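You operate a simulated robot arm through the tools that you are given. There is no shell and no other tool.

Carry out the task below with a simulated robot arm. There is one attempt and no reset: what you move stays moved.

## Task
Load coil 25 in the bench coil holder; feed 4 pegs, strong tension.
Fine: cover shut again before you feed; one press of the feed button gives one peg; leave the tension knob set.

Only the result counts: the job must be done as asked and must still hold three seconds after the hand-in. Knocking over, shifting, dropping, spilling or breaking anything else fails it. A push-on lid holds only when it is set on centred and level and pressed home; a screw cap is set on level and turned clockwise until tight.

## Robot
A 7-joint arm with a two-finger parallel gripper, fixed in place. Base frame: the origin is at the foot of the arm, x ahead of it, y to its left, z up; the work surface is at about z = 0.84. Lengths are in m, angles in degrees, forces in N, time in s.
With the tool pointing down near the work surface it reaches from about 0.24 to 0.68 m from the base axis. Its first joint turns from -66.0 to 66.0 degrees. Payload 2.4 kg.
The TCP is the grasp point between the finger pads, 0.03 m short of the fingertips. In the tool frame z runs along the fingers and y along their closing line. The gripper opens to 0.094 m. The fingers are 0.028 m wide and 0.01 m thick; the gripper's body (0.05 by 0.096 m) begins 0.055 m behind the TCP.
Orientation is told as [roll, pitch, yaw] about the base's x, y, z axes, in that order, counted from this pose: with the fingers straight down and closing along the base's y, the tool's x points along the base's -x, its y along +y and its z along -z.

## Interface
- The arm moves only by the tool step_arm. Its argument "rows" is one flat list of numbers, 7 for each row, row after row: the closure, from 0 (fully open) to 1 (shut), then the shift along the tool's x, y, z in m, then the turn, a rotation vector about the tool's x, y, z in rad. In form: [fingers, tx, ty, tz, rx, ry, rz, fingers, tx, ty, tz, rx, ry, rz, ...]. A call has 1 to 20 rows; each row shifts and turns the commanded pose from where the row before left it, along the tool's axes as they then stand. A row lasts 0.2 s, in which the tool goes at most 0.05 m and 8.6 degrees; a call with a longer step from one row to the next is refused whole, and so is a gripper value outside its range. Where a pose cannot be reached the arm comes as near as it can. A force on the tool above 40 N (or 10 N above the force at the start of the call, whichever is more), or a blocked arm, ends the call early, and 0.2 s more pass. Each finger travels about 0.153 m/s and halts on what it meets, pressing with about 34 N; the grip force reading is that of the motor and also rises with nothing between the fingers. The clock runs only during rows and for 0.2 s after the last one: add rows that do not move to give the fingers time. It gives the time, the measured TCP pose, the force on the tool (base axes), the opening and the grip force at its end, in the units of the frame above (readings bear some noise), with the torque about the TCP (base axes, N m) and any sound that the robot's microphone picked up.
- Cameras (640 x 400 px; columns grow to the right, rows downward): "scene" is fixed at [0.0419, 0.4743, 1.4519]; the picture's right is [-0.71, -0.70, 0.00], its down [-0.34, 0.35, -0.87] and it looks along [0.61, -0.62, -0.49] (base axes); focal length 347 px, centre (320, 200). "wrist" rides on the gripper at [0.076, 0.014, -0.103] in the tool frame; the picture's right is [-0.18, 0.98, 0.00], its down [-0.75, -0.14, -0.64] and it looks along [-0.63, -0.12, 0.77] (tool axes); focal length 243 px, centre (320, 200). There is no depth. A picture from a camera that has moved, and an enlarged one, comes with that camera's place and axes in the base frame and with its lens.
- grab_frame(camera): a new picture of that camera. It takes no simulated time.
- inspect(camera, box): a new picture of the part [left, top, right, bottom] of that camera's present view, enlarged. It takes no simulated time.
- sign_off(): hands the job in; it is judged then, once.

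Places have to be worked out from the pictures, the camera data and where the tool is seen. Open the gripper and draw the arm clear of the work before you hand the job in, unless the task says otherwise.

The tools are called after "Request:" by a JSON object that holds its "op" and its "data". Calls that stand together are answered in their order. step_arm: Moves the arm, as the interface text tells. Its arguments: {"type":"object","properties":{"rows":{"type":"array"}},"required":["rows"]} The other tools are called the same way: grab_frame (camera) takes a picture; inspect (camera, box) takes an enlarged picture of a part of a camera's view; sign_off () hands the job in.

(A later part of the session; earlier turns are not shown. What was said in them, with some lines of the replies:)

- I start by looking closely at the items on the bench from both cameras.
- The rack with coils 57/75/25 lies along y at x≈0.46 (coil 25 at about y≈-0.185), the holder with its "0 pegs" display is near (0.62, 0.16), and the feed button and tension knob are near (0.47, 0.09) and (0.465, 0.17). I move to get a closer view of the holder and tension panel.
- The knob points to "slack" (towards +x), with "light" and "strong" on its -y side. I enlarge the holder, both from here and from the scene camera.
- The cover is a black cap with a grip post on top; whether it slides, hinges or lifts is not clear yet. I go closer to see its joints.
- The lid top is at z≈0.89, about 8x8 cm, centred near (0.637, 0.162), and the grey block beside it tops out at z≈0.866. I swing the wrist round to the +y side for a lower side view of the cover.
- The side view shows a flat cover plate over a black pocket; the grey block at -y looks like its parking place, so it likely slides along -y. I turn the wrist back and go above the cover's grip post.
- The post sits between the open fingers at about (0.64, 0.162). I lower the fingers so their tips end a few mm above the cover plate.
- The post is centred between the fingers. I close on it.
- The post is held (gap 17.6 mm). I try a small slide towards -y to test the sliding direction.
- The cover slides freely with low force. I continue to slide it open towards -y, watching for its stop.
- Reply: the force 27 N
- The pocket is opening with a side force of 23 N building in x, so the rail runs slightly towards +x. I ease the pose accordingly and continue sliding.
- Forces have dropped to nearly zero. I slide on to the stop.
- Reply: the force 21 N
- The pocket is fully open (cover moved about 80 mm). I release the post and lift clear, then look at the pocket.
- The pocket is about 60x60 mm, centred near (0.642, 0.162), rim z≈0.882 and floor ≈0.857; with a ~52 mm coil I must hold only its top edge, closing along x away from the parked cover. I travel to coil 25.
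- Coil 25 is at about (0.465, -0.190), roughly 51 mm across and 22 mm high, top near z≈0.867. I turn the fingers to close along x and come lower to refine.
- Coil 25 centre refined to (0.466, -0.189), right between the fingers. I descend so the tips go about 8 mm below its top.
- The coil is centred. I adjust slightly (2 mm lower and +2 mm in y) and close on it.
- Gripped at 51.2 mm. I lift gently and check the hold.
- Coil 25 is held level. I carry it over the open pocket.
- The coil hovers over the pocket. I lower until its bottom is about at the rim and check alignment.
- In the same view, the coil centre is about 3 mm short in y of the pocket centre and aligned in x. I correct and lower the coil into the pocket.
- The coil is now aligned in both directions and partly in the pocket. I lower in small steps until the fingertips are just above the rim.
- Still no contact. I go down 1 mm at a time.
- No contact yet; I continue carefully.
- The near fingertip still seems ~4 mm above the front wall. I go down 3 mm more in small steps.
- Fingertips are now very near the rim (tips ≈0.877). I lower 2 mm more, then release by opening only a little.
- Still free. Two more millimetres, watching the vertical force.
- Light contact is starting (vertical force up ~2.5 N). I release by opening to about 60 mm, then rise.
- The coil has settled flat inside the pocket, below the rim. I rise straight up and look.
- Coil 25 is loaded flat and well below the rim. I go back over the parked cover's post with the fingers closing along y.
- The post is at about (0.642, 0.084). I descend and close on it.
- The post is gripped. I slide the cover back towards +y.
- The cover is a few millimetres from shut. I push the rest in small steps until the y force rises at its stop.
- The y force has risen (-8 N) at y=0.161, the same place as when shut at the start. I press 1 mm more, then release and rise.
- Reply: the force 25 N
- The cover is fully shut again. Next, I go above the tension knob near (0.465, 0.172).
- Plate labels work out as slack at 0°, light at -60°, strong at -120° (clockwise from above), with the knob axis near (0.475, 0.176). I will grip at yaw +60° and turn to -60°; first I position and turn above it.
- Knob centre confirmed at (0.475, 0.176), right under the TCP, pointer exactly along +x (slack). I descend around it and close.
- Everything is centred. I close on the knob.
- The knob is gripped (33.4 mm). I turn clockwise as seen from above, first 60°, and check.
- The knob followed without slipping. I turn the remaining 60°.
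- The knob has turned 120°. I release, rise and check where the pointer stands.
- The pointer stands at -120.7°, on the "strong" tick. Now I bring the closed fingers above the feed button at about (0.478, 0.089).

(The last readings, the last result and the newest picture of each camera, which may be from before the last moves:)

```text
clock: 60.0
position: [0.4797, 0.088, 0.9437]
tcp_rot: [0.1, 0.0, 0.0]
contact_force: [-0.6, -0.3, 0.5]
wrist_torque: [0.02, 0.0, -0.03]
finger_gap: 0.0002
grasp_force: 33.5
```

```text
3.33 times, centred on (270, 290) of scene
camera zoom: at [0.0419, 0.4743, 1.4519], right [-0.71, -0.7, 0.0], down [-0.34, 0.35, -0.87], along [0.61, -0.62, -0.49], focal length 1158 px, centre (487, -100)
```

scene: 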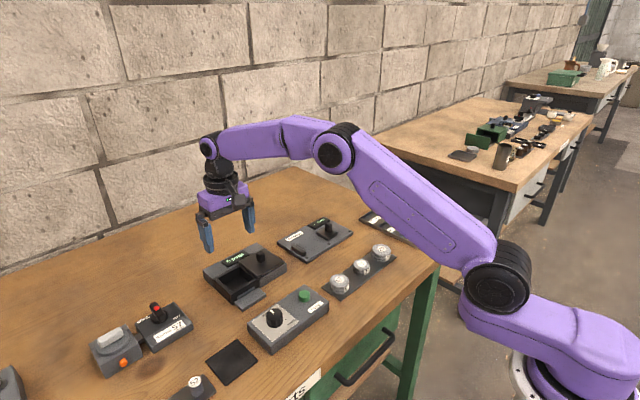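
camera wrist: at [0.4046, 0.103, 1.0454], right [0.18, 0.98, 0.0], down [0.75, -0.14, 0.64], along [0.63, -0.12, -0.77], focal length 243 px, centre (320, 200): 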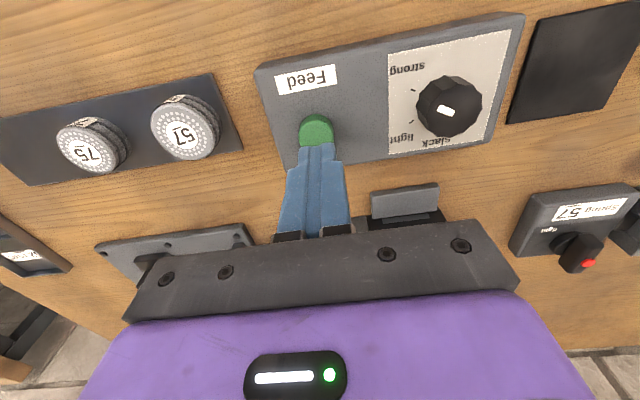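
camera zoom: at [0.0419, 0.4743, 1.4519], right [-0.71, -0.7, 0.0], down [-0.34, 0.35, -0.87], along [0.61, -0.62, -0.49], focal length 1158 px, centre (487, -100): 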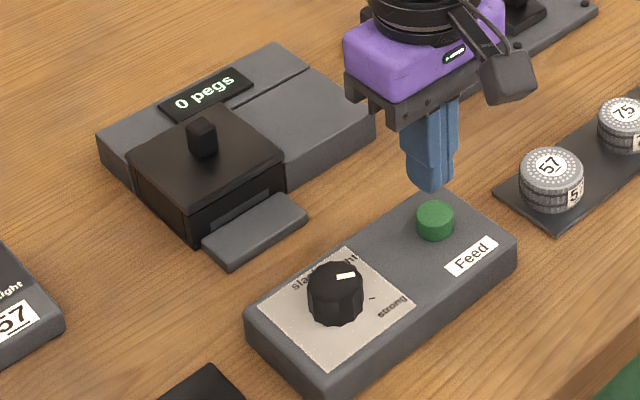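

The button lies directly below the fingers. I descend to just above it.

Request:
{"op": "step_arm", "data": {"rows": [1, 0.002, -0.0005, 0.015, 0, 0, 0, 1, 0, 0, 0.009, 0, 0, 0, 1, 0, 0, 0, 0, 0, 0]}}

Request:
{"op": "inspect", "data": {"camera": "scene", "box": [270, 260, 350, 320]}}

Request:
{"op": "inspect", "data": {"camera": "wrist", "box": [240, 80, 400, 200]}}

```text
clock: 60.8
position: [0.4791, 0.0882, 0.9197]
tcp_rot: [-0.1, 0.0, -0.1]
contact_force: [1.4, -0.3, 0.3]
wrist_torque: [0.0, -0.01, -0.03]
finger_gap: 0.0
grasp_force: 33.0
```

```text
6.67 times, centred on (310, 290) of scene
camera zoom: at [0.0419, 0.4743, 1.4519], right [-0.71, -0.7, 0.0], down [-0.34, 0.35, -0.87], along [0.61, -0.62, -0.49], focal length 2316 px, centre (387, -400)
```

zoom: 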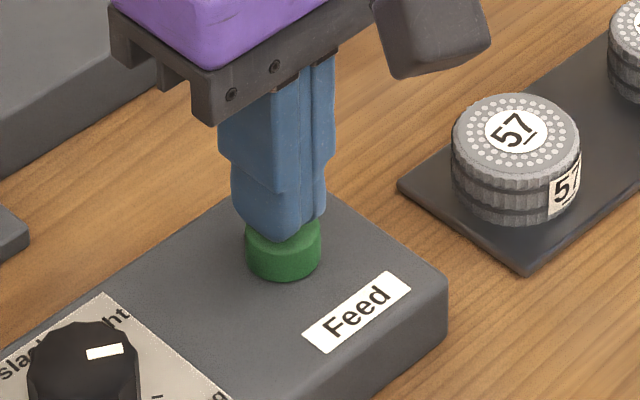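

```text
3.33 times, centred on (320, 140) of wrist
camera zoom: at [0.4033, 0.1028, 1.0219], right [0.18, 0.98, 0.0], down [0.75, -0.14, 0.64], along [0.63, -0.12, -0.77], focal length 809 px, centre (320, 400)
```

zoom: 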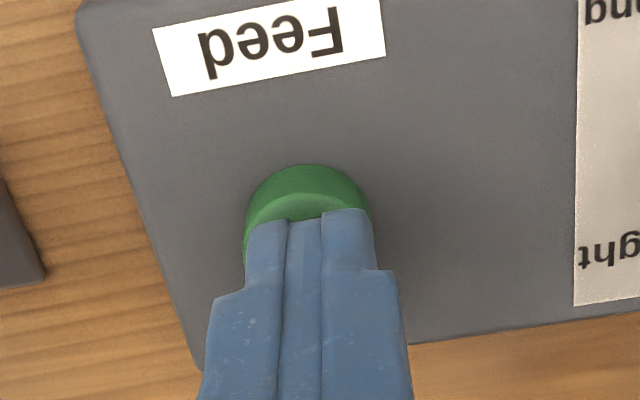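

The tips are centred in y and slightly far in x; I shift 3 mm back and press down in small steps.

Request:
{"op": "step_arm", "data": {"rows": [1, 0.003, 0, 0.001, 0, 0, 0, 1, 0, 0, 0.0015, 0, 0, 0, 1, 0, 0, 0.0015, 0, 0, 0, 1, 0, 0, 0.0015, 0, 0, 0, 1, 0, 0, 0, 0, 0, 0]}}

Request:
{"op": "inspect", "data": {"camera": "scene", "box": [190, 230, 350, 350]}}

```text
clock: 62.0
position: [0.4758, 0.088, 0.9141]
tcp_rot: [0.0, 0.1, 0.0]
contact_force: [0.6, -0.7, 0.3]
wrist_torque: [-0.03, 0.01, -0.03]
finger_gap: 0.0
grasp_force: 33.3
```

```text
3.33 times, centred on (270, 290) of scene
camera zoom: at [0.0419, 0.4743, 1.4519], right [-0.71, -0.7, 0.0], down [-0.34, 0.35, -0.87], along [0.61, -0.62, -0.49], focal length 1158 px, centre (487, -100)
```

zoom: 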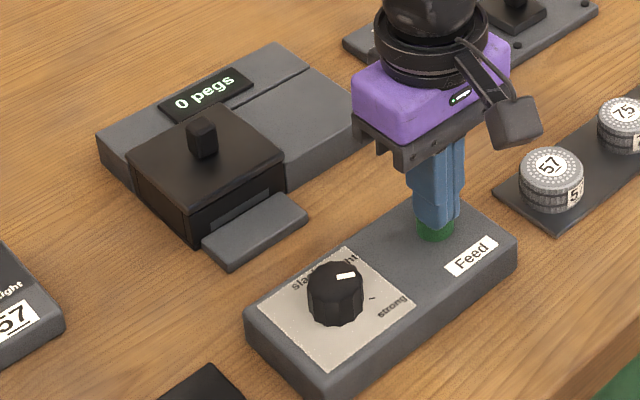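

No contact yet at tip height 0.884. I continue in 1 mm steps.

Request:
{"op": "step_arm", "data": {"rows": [1, 0, 0, 0.001, 0, 0, 0, 1, 0, 0, 0.001, 0, 0, 0, 1, 0, 0, 0.001, 0, 0, 0, 1, 0, 0, 0, 0, 0, 0]}}

Request:
{"op": "inspect", "data": {"camera": "scene", "box": [270, 260, 350, 320]}}

Request:
{"op": "inspect", "data": {"camera": "scene", "box": [200, 240, 280, 300]}}

```text
clock: 63.0
position: [0.4749, 0.0882, 0.9122]
tcp_rot: [0.0, 0.0, 0.0]
contact_force: [-1.2, 0.1, 1.0]
wrist_torque: [-0.01, 0.04, -0.03]
finger_gap: 0.0001
grasp_force: 33.2
```

```text
6.67 times, centred on (310, 290) of scene
camera zoom: at [0.0418, 0.4742, 1.4519], right [-0.71, -0.7, 0.0], down [-0.34, 0.35, -0.87], along [0.61, -0.62, -0.49], focal length 2316 px, centre (387, -400)
```

zoom: 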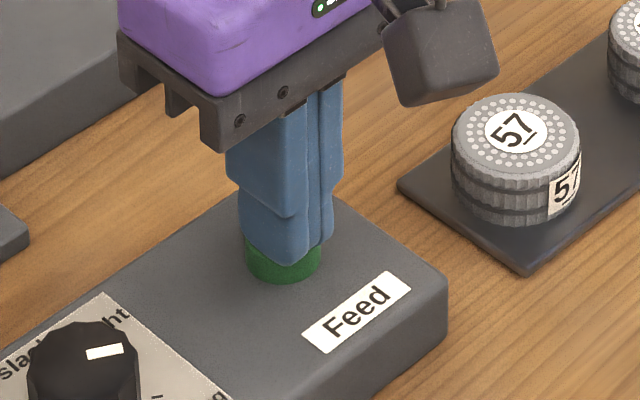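

```text
6.67 times, centred on (240, 270) of scene
camera zoom: at [0.0418, 0.4742, 1.4519], right [-0.71, -0.7, 0.0], down [-0.34, 0.35, -0.87], along [0.61, -0.62, -0.49], focal length 2316 px, centre (853, -267)
```

zoom: 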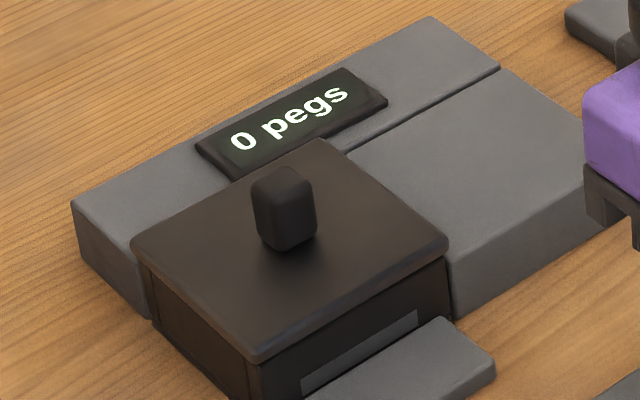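

Still 0 pegs and hardly any force; the tips are about at the button top. I go on down in 1 mm steps.

Request:
{"op": "step_arm", "data": {"rows": [1, 0, 0, 0.001, 0, 0, 0, 1, 0, 0, 0.001, 0, 0, 0, 1, 0, 0, 0.001, 0, 0, 0]}}

Request:
{"op": "inspect", "data": {"camera": "scene", "box": [190, 230, 350, 350]}}

```text
clock: 63.8
position: [0.4743, 0.0889, 0.9086]
tcp_rot: [0.1, -0.1, 0.0]
contact_force: [1.8, -0.5, 3.4]
wrist_torque: [-0.01, -0.05, 0.0]
finger_gap: 0.0
grasp_force: 33.2
heard: click
```

```text
3.33 times, centred on (270, 290) of scene
camera zoom: at [0.0419, 0.4742, 1.4519], right [-0.71, -0.7, 0.0], down [-0.34, 0.35, -0.87], along [0.61, -0.62, -0.49], focal length 1158 px, centre (487, -100)
```

zoom: 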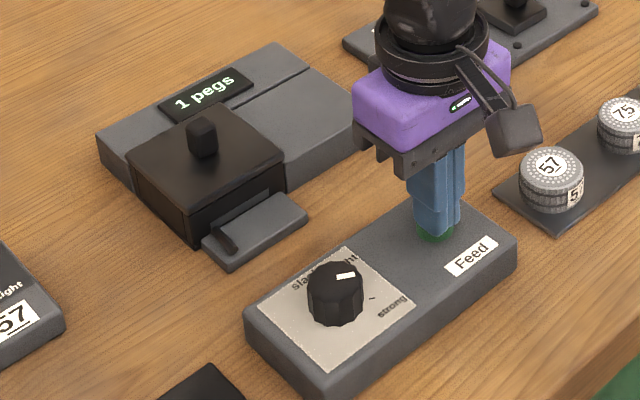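

A click and the display reads "1 pegs", with a peg on the tray. I raise fully off the button, then press a second time to the same depth.

Request:
{"op": "step_arm", "data": {"rows": [1, 0, 0, -0.006, 0, 0, 0, 1, 0, 0, -0.006, 0, 0, 0, 1, 0, 0, 0, 0, 0, 0, 1, 0, 0, 0, 0, 0, 0]}}

Request:
{"op": "inspect", "data": {"camera": "scene", "box": [190, 230, 350, 350]}}

```text
clock: 64.8
position: [0.4732, 0.0888, 0.9214]
tcp_rot: [0.1, 0.0, 0.0]
contact_force: [0.3, -0.4, -0.2]
wrist_torque: [-0.01, 0.01, 0.04]
finger_gap: 0.0002
grasp_force: 33.1
```

```text
3.33 times, centred on (270, 290) of scene
camera zoom: at [0.0419, 0.4743, 1.4519], right [-0.71, -0.7, 0.0], down [-0.34, 0.35, -0.87], along [0.61, -0.62, -0.49], focal length 1158 px, centre (487, -100)
```

zoom: 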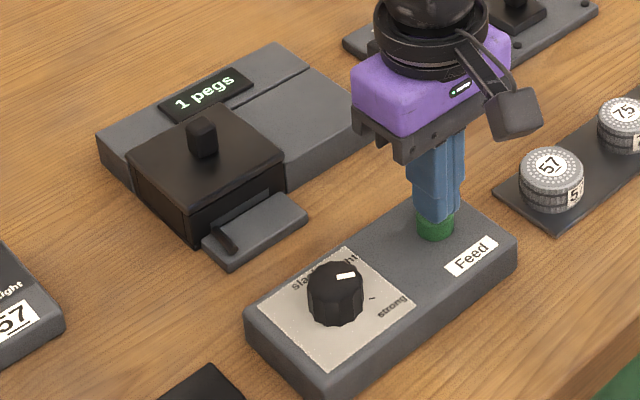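

Display steady at 1, fingers clear of the button. Second press.

Request:
{"op": "step_arm", "data": {"rows": [1, 0, 0, 0.005, 0, 0, 0, 1, 0, 0, 0.004, 0, 0, 0, 1, 0, 0, 0.0015, 0, 0, 0, 1, 0, 0, 0.0015, 0, 0, 0]}}

Request:
{"op": "inspect", "data": {"camera": "scene", "box": [190, 230, 350, 350]}}

```text
clock: 65.8
position: [0.4735, 0.0872, 0.9084]
tcp_rot: [0.0, 0.0, 0.0]
contact_force: [-0.8, -0.6, 2.8]
wrist_torque: [-0.04, -0.01, 0.0]
finger_gap: 0.0
grasp_force: 32.7
heard: click
```

```text
3.33 times, centred on (270, 290) of scene
camera zoom: at [0.0418, 0.4742, 1.4519], right [-0.71, -0.7, 0.0], down [-0.34, 0.35, -0.87], along [0.61, -0.62, -0.49], focal length 1158 px, centre (487, -100)
```

zoom: 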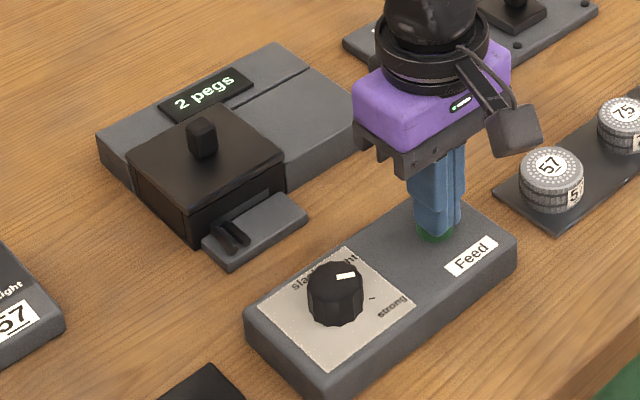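

The display reads "2 pegs". I raise off the button and press a third time in the same way.

Request:
{"op": "step_arm", "data": {"rows": [1, 0, 0, -0.006, 0, 0, 0, 1, 0, 0, -0.006, 0, 0, 0, 1, 0, 0, 0, 0, 0, 0, 1, 0, 0, 0, 0, 0, 0]}}

Request:
{"op": "inspect", "data": {"camera": "scene", "box": [190, 230, 350, 350]}}

Request:
{"op": "step_arm", "data": {"rows": [1, 0, 0, 0.005, 0, 0, 0, 1, 0, 0, 0.004, 0, 0, 0, 1, 0, 0, 0.0015, 0, 0, 0, 1, 0, 0, 0.0015, 0, 0, 0]}}

Request:
{"op": "inspect", "data": {"camera": "scene", "box": [190, 230, 350, 350]}}

```text
clock: 66.8
position: [0.4729, 0.0886, 0.9199]
tcp_rot: [0.0, 0.0, -0.1]
contact_force: [-0.4, 0.4, 0.1]
wrist_torque: [0.01, -0.01, 0.03]
finger_gap: 0.0
grasp_force: 32.5
```

```text
3.33 times, centred on (270, 290) of scene
camera zoom: at [0.0419, 0.4743, 1.4519], right [-0.71, -0.7, 0.0], down [-0.34, 0.35, -0.87], along [0.61, -0.62, -0.49], focal length 1158 px, centre (487, -100)
```

zoom: 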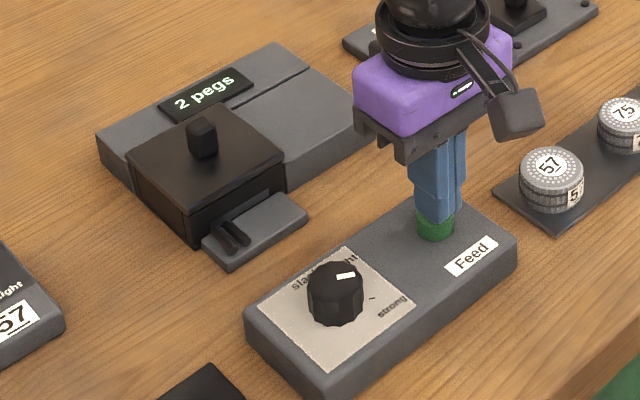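

```text
clock: 67.8
position: [0.4741, 0.0878, 0.9085]
tcp_rot: [0.0, 0.1, -0.1]
contact_force: [-3.2, -2.0, 6.3]
wrist_torque: [-0.05, 0.1, 0.03]
finger_gap: 0.0
grasp_force: 32.8
heard: click
```

```text
3.33 times, centred on (270, 290) of scene
camera zoom: at [0.0417, 0.4742, 1.4519], right [-0.71, -0.7, 0.0], down [-0.34, 0.35, -0.87], along [0.61, -0.62, -0.49], focal length 1158 px, centre (487, -100)
```

zoom: 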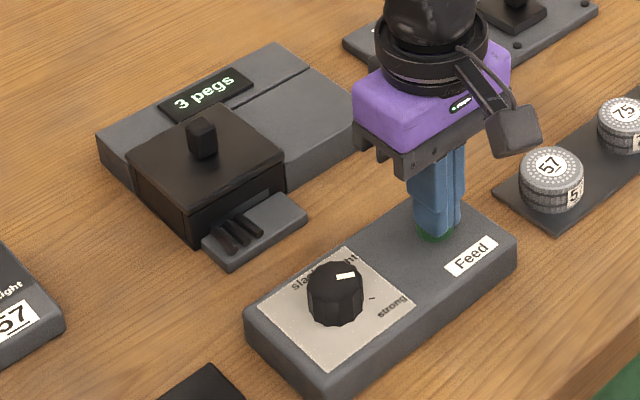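

Display reads "3 pegs". I raise off and make the fourth and last press.

Request:
{"op": "step_arm", "data": {"rows": [1, 0, 0, -0.006, 0, 0, 0, 1, 0, 0, -0.006, 0, 0, 0, 1, 0, 0, 0, 0, 0, 0, 1, 0, 0, 0, 0, 0, 0]}}

Request:
{"op": "inspect", "data": {"camera": "scene", "box": [190, 230, 350, 350]}}

Request:
{"op": "step_arm", "data": {"rows": [1, 0, 0, 0.005, 0, 0, 0, 1, 0, 0, 0.004, 0, 0, 0, 1, 0, 0, 0.0015, 0, 0, 0, 1, 0, 0, 0.0015, 0, 0, 0]}}

Request:
{"op": "inspect", "data": {"camera": "scene", "box": [190, 230, 350, 350]}}

```text
clock: 68.8
position: [0.4741, 0.0877, 0.9198]
tcp_rot: [0.1, -0.1, 0.0]
contact_force: [0.4, -0.7, 0.1]
wrist_torque: [0.0, -0.03, -0.01]
finger_gap: 0.0
grasp_force: 32.5
```

```text
3.33 times, centred on (270, 290) of scene
camera zoom: at [0.0419, 0.4743, 1.4519], right [-0.71, -0.7, 0.0], down [-0.34, 0.35, -0.87], along [0.61, -0.62, -0.49], focal length 1158 px, centre (487, -100)
```

zoom: 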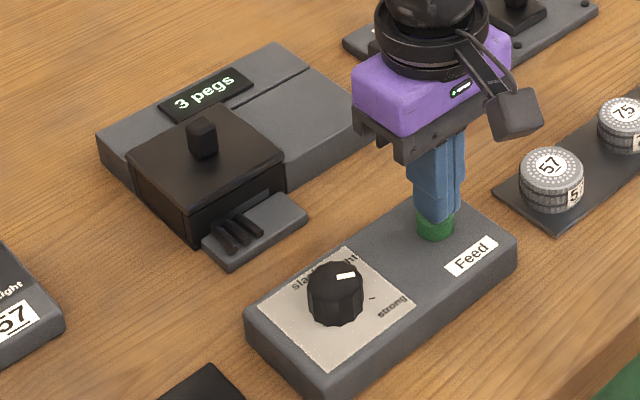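

```text
clock: 69.8
position: [0.4748, 0.088, 0.9096]
tcp_rot: [0.1, 0.1, 0.0]
contact_force: [-2.4, -1.5, 2.9]
wrist_torque: [-0.01, 0.03, 0.03]
finger_gap: 0.0001
grasp_force: 32.8
heard: click
```

```text
3.33 times, centred on (270, 290) of scene
camera zoom: at [0.0418, 0.4742, 1.4519], right [-0.71, -0.7, 0.0], down [-0.34, 0.35, -0.87], along [0.61, -0.62, -0.49], focal length 1158 px, centre (487, -100)
```

zoom: 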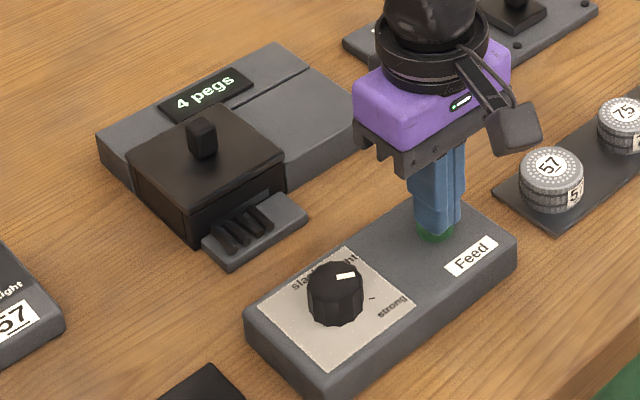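

The display reads "4 pegs" with four pegs on the tray. I rise straight up, open the gripper high above and draw back clear.

Request:
{"op": "step_arm", "data": {"rows": [1, 0, 0, -0.01, 0, 0, 0, 1, 0, 0, -0.03, 0, 0, 0, 1, 0, 0, -0.045, 0, 0, 0, 1, 0, 0, -0.045, 0, 0, 0, 0.5, 0, 0, -0.045, 0, 0, 0, 0, 0, 0, -0.045, 0, 0, 0, 0, 0.03, 0, -0.03, 0, 0, 0, 0, 0.03, 0, -0.03, 0, 0, 0, 0, 0.03, 0, -0.02, 0, 0, 0, 0, 0, 0, 0, 0, 0, 0]}}

Request:
{"op": "grab_frame", "data": {"camera": "scene"}}

Request:
{"op": "inspect", "data": {"camera": "scene", "box": [190, 230, 350, 350]}}

Request:
{"op": "grab_frame", "data": {"camera": "wrist"}}

```text
clock: 72.0
position: [0.3836, 0.088, 1.2101]
tcp_rot: [0.0, 0.1, 0.0]
contact_force: [-0.5, -0.3, 0.0]
wrist_torque: [0.03, 0.04, -0.04]
finger_gap: 0.0944
grasp_force: 0.0
```

```text
taken
```

scene: 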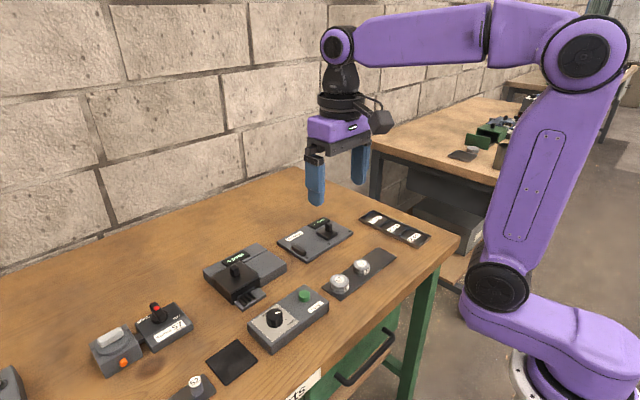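

```text
3.33 times, centred on (270, 290) of scene
camera zoom: at [0.0419, 0.4743, 1.4519], right [-0.71, -0.7, 0.0], down [-0.34, 0.35, -0.87], along [0.61, -0.62, -0.49], focal length 1158 px, centre (487, -100)
```

zoom: 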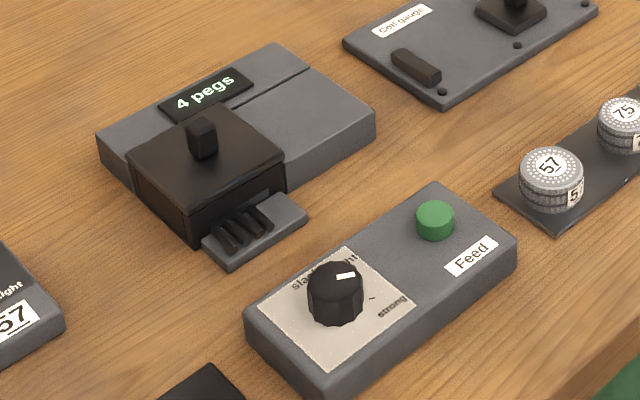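

```text
taken
camera wrist: at [0.3087, 0.1033, 1.3111], right [0.18, 0.98, 0.0], down [0.75, -0.14, 0.64], along [0.63, -0.12, -0.77], focal length 243 px, centre (320, 200)
```

wrist: 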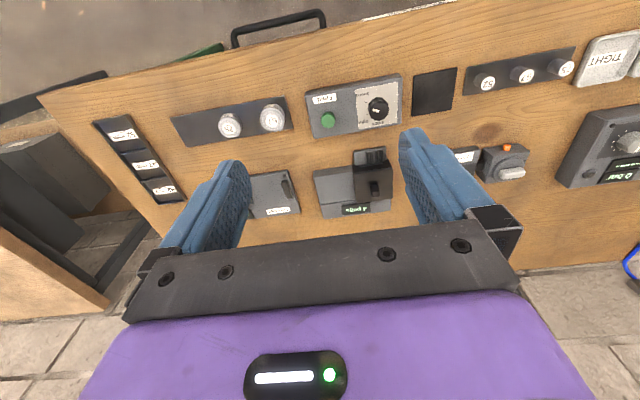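

All is as asked: coil 25 in the holder, cover shut, knob on strong, display at 4 pegs with four on the tray, gripper open and clear, and nothing else moved. I hand in the job.

Request:
{"op": "sign_off", "data": {}}

```text
The job is handed in.
```

I loaded coil 25 in the bench holder, shut the cover, and set the tension knob to strong. I then pressed the feed button four times.

- **Feed:** each press gave one click and one peg. The display reads "4 pegs" and four pegs lie on the tray.
- **Tension:** the knob was set before feeding and left there. Its pointer stands on the "strong" tick to within a few degrees.
- **Cover:** it slid back to its stop, the same place it started from.
- **Rest of the bench:** the final pictures show nothing else moved. The gripper is open and the arm is drawn clear.

The job is handed in, but the hand-in gave no result, so I don't know how it was judged.
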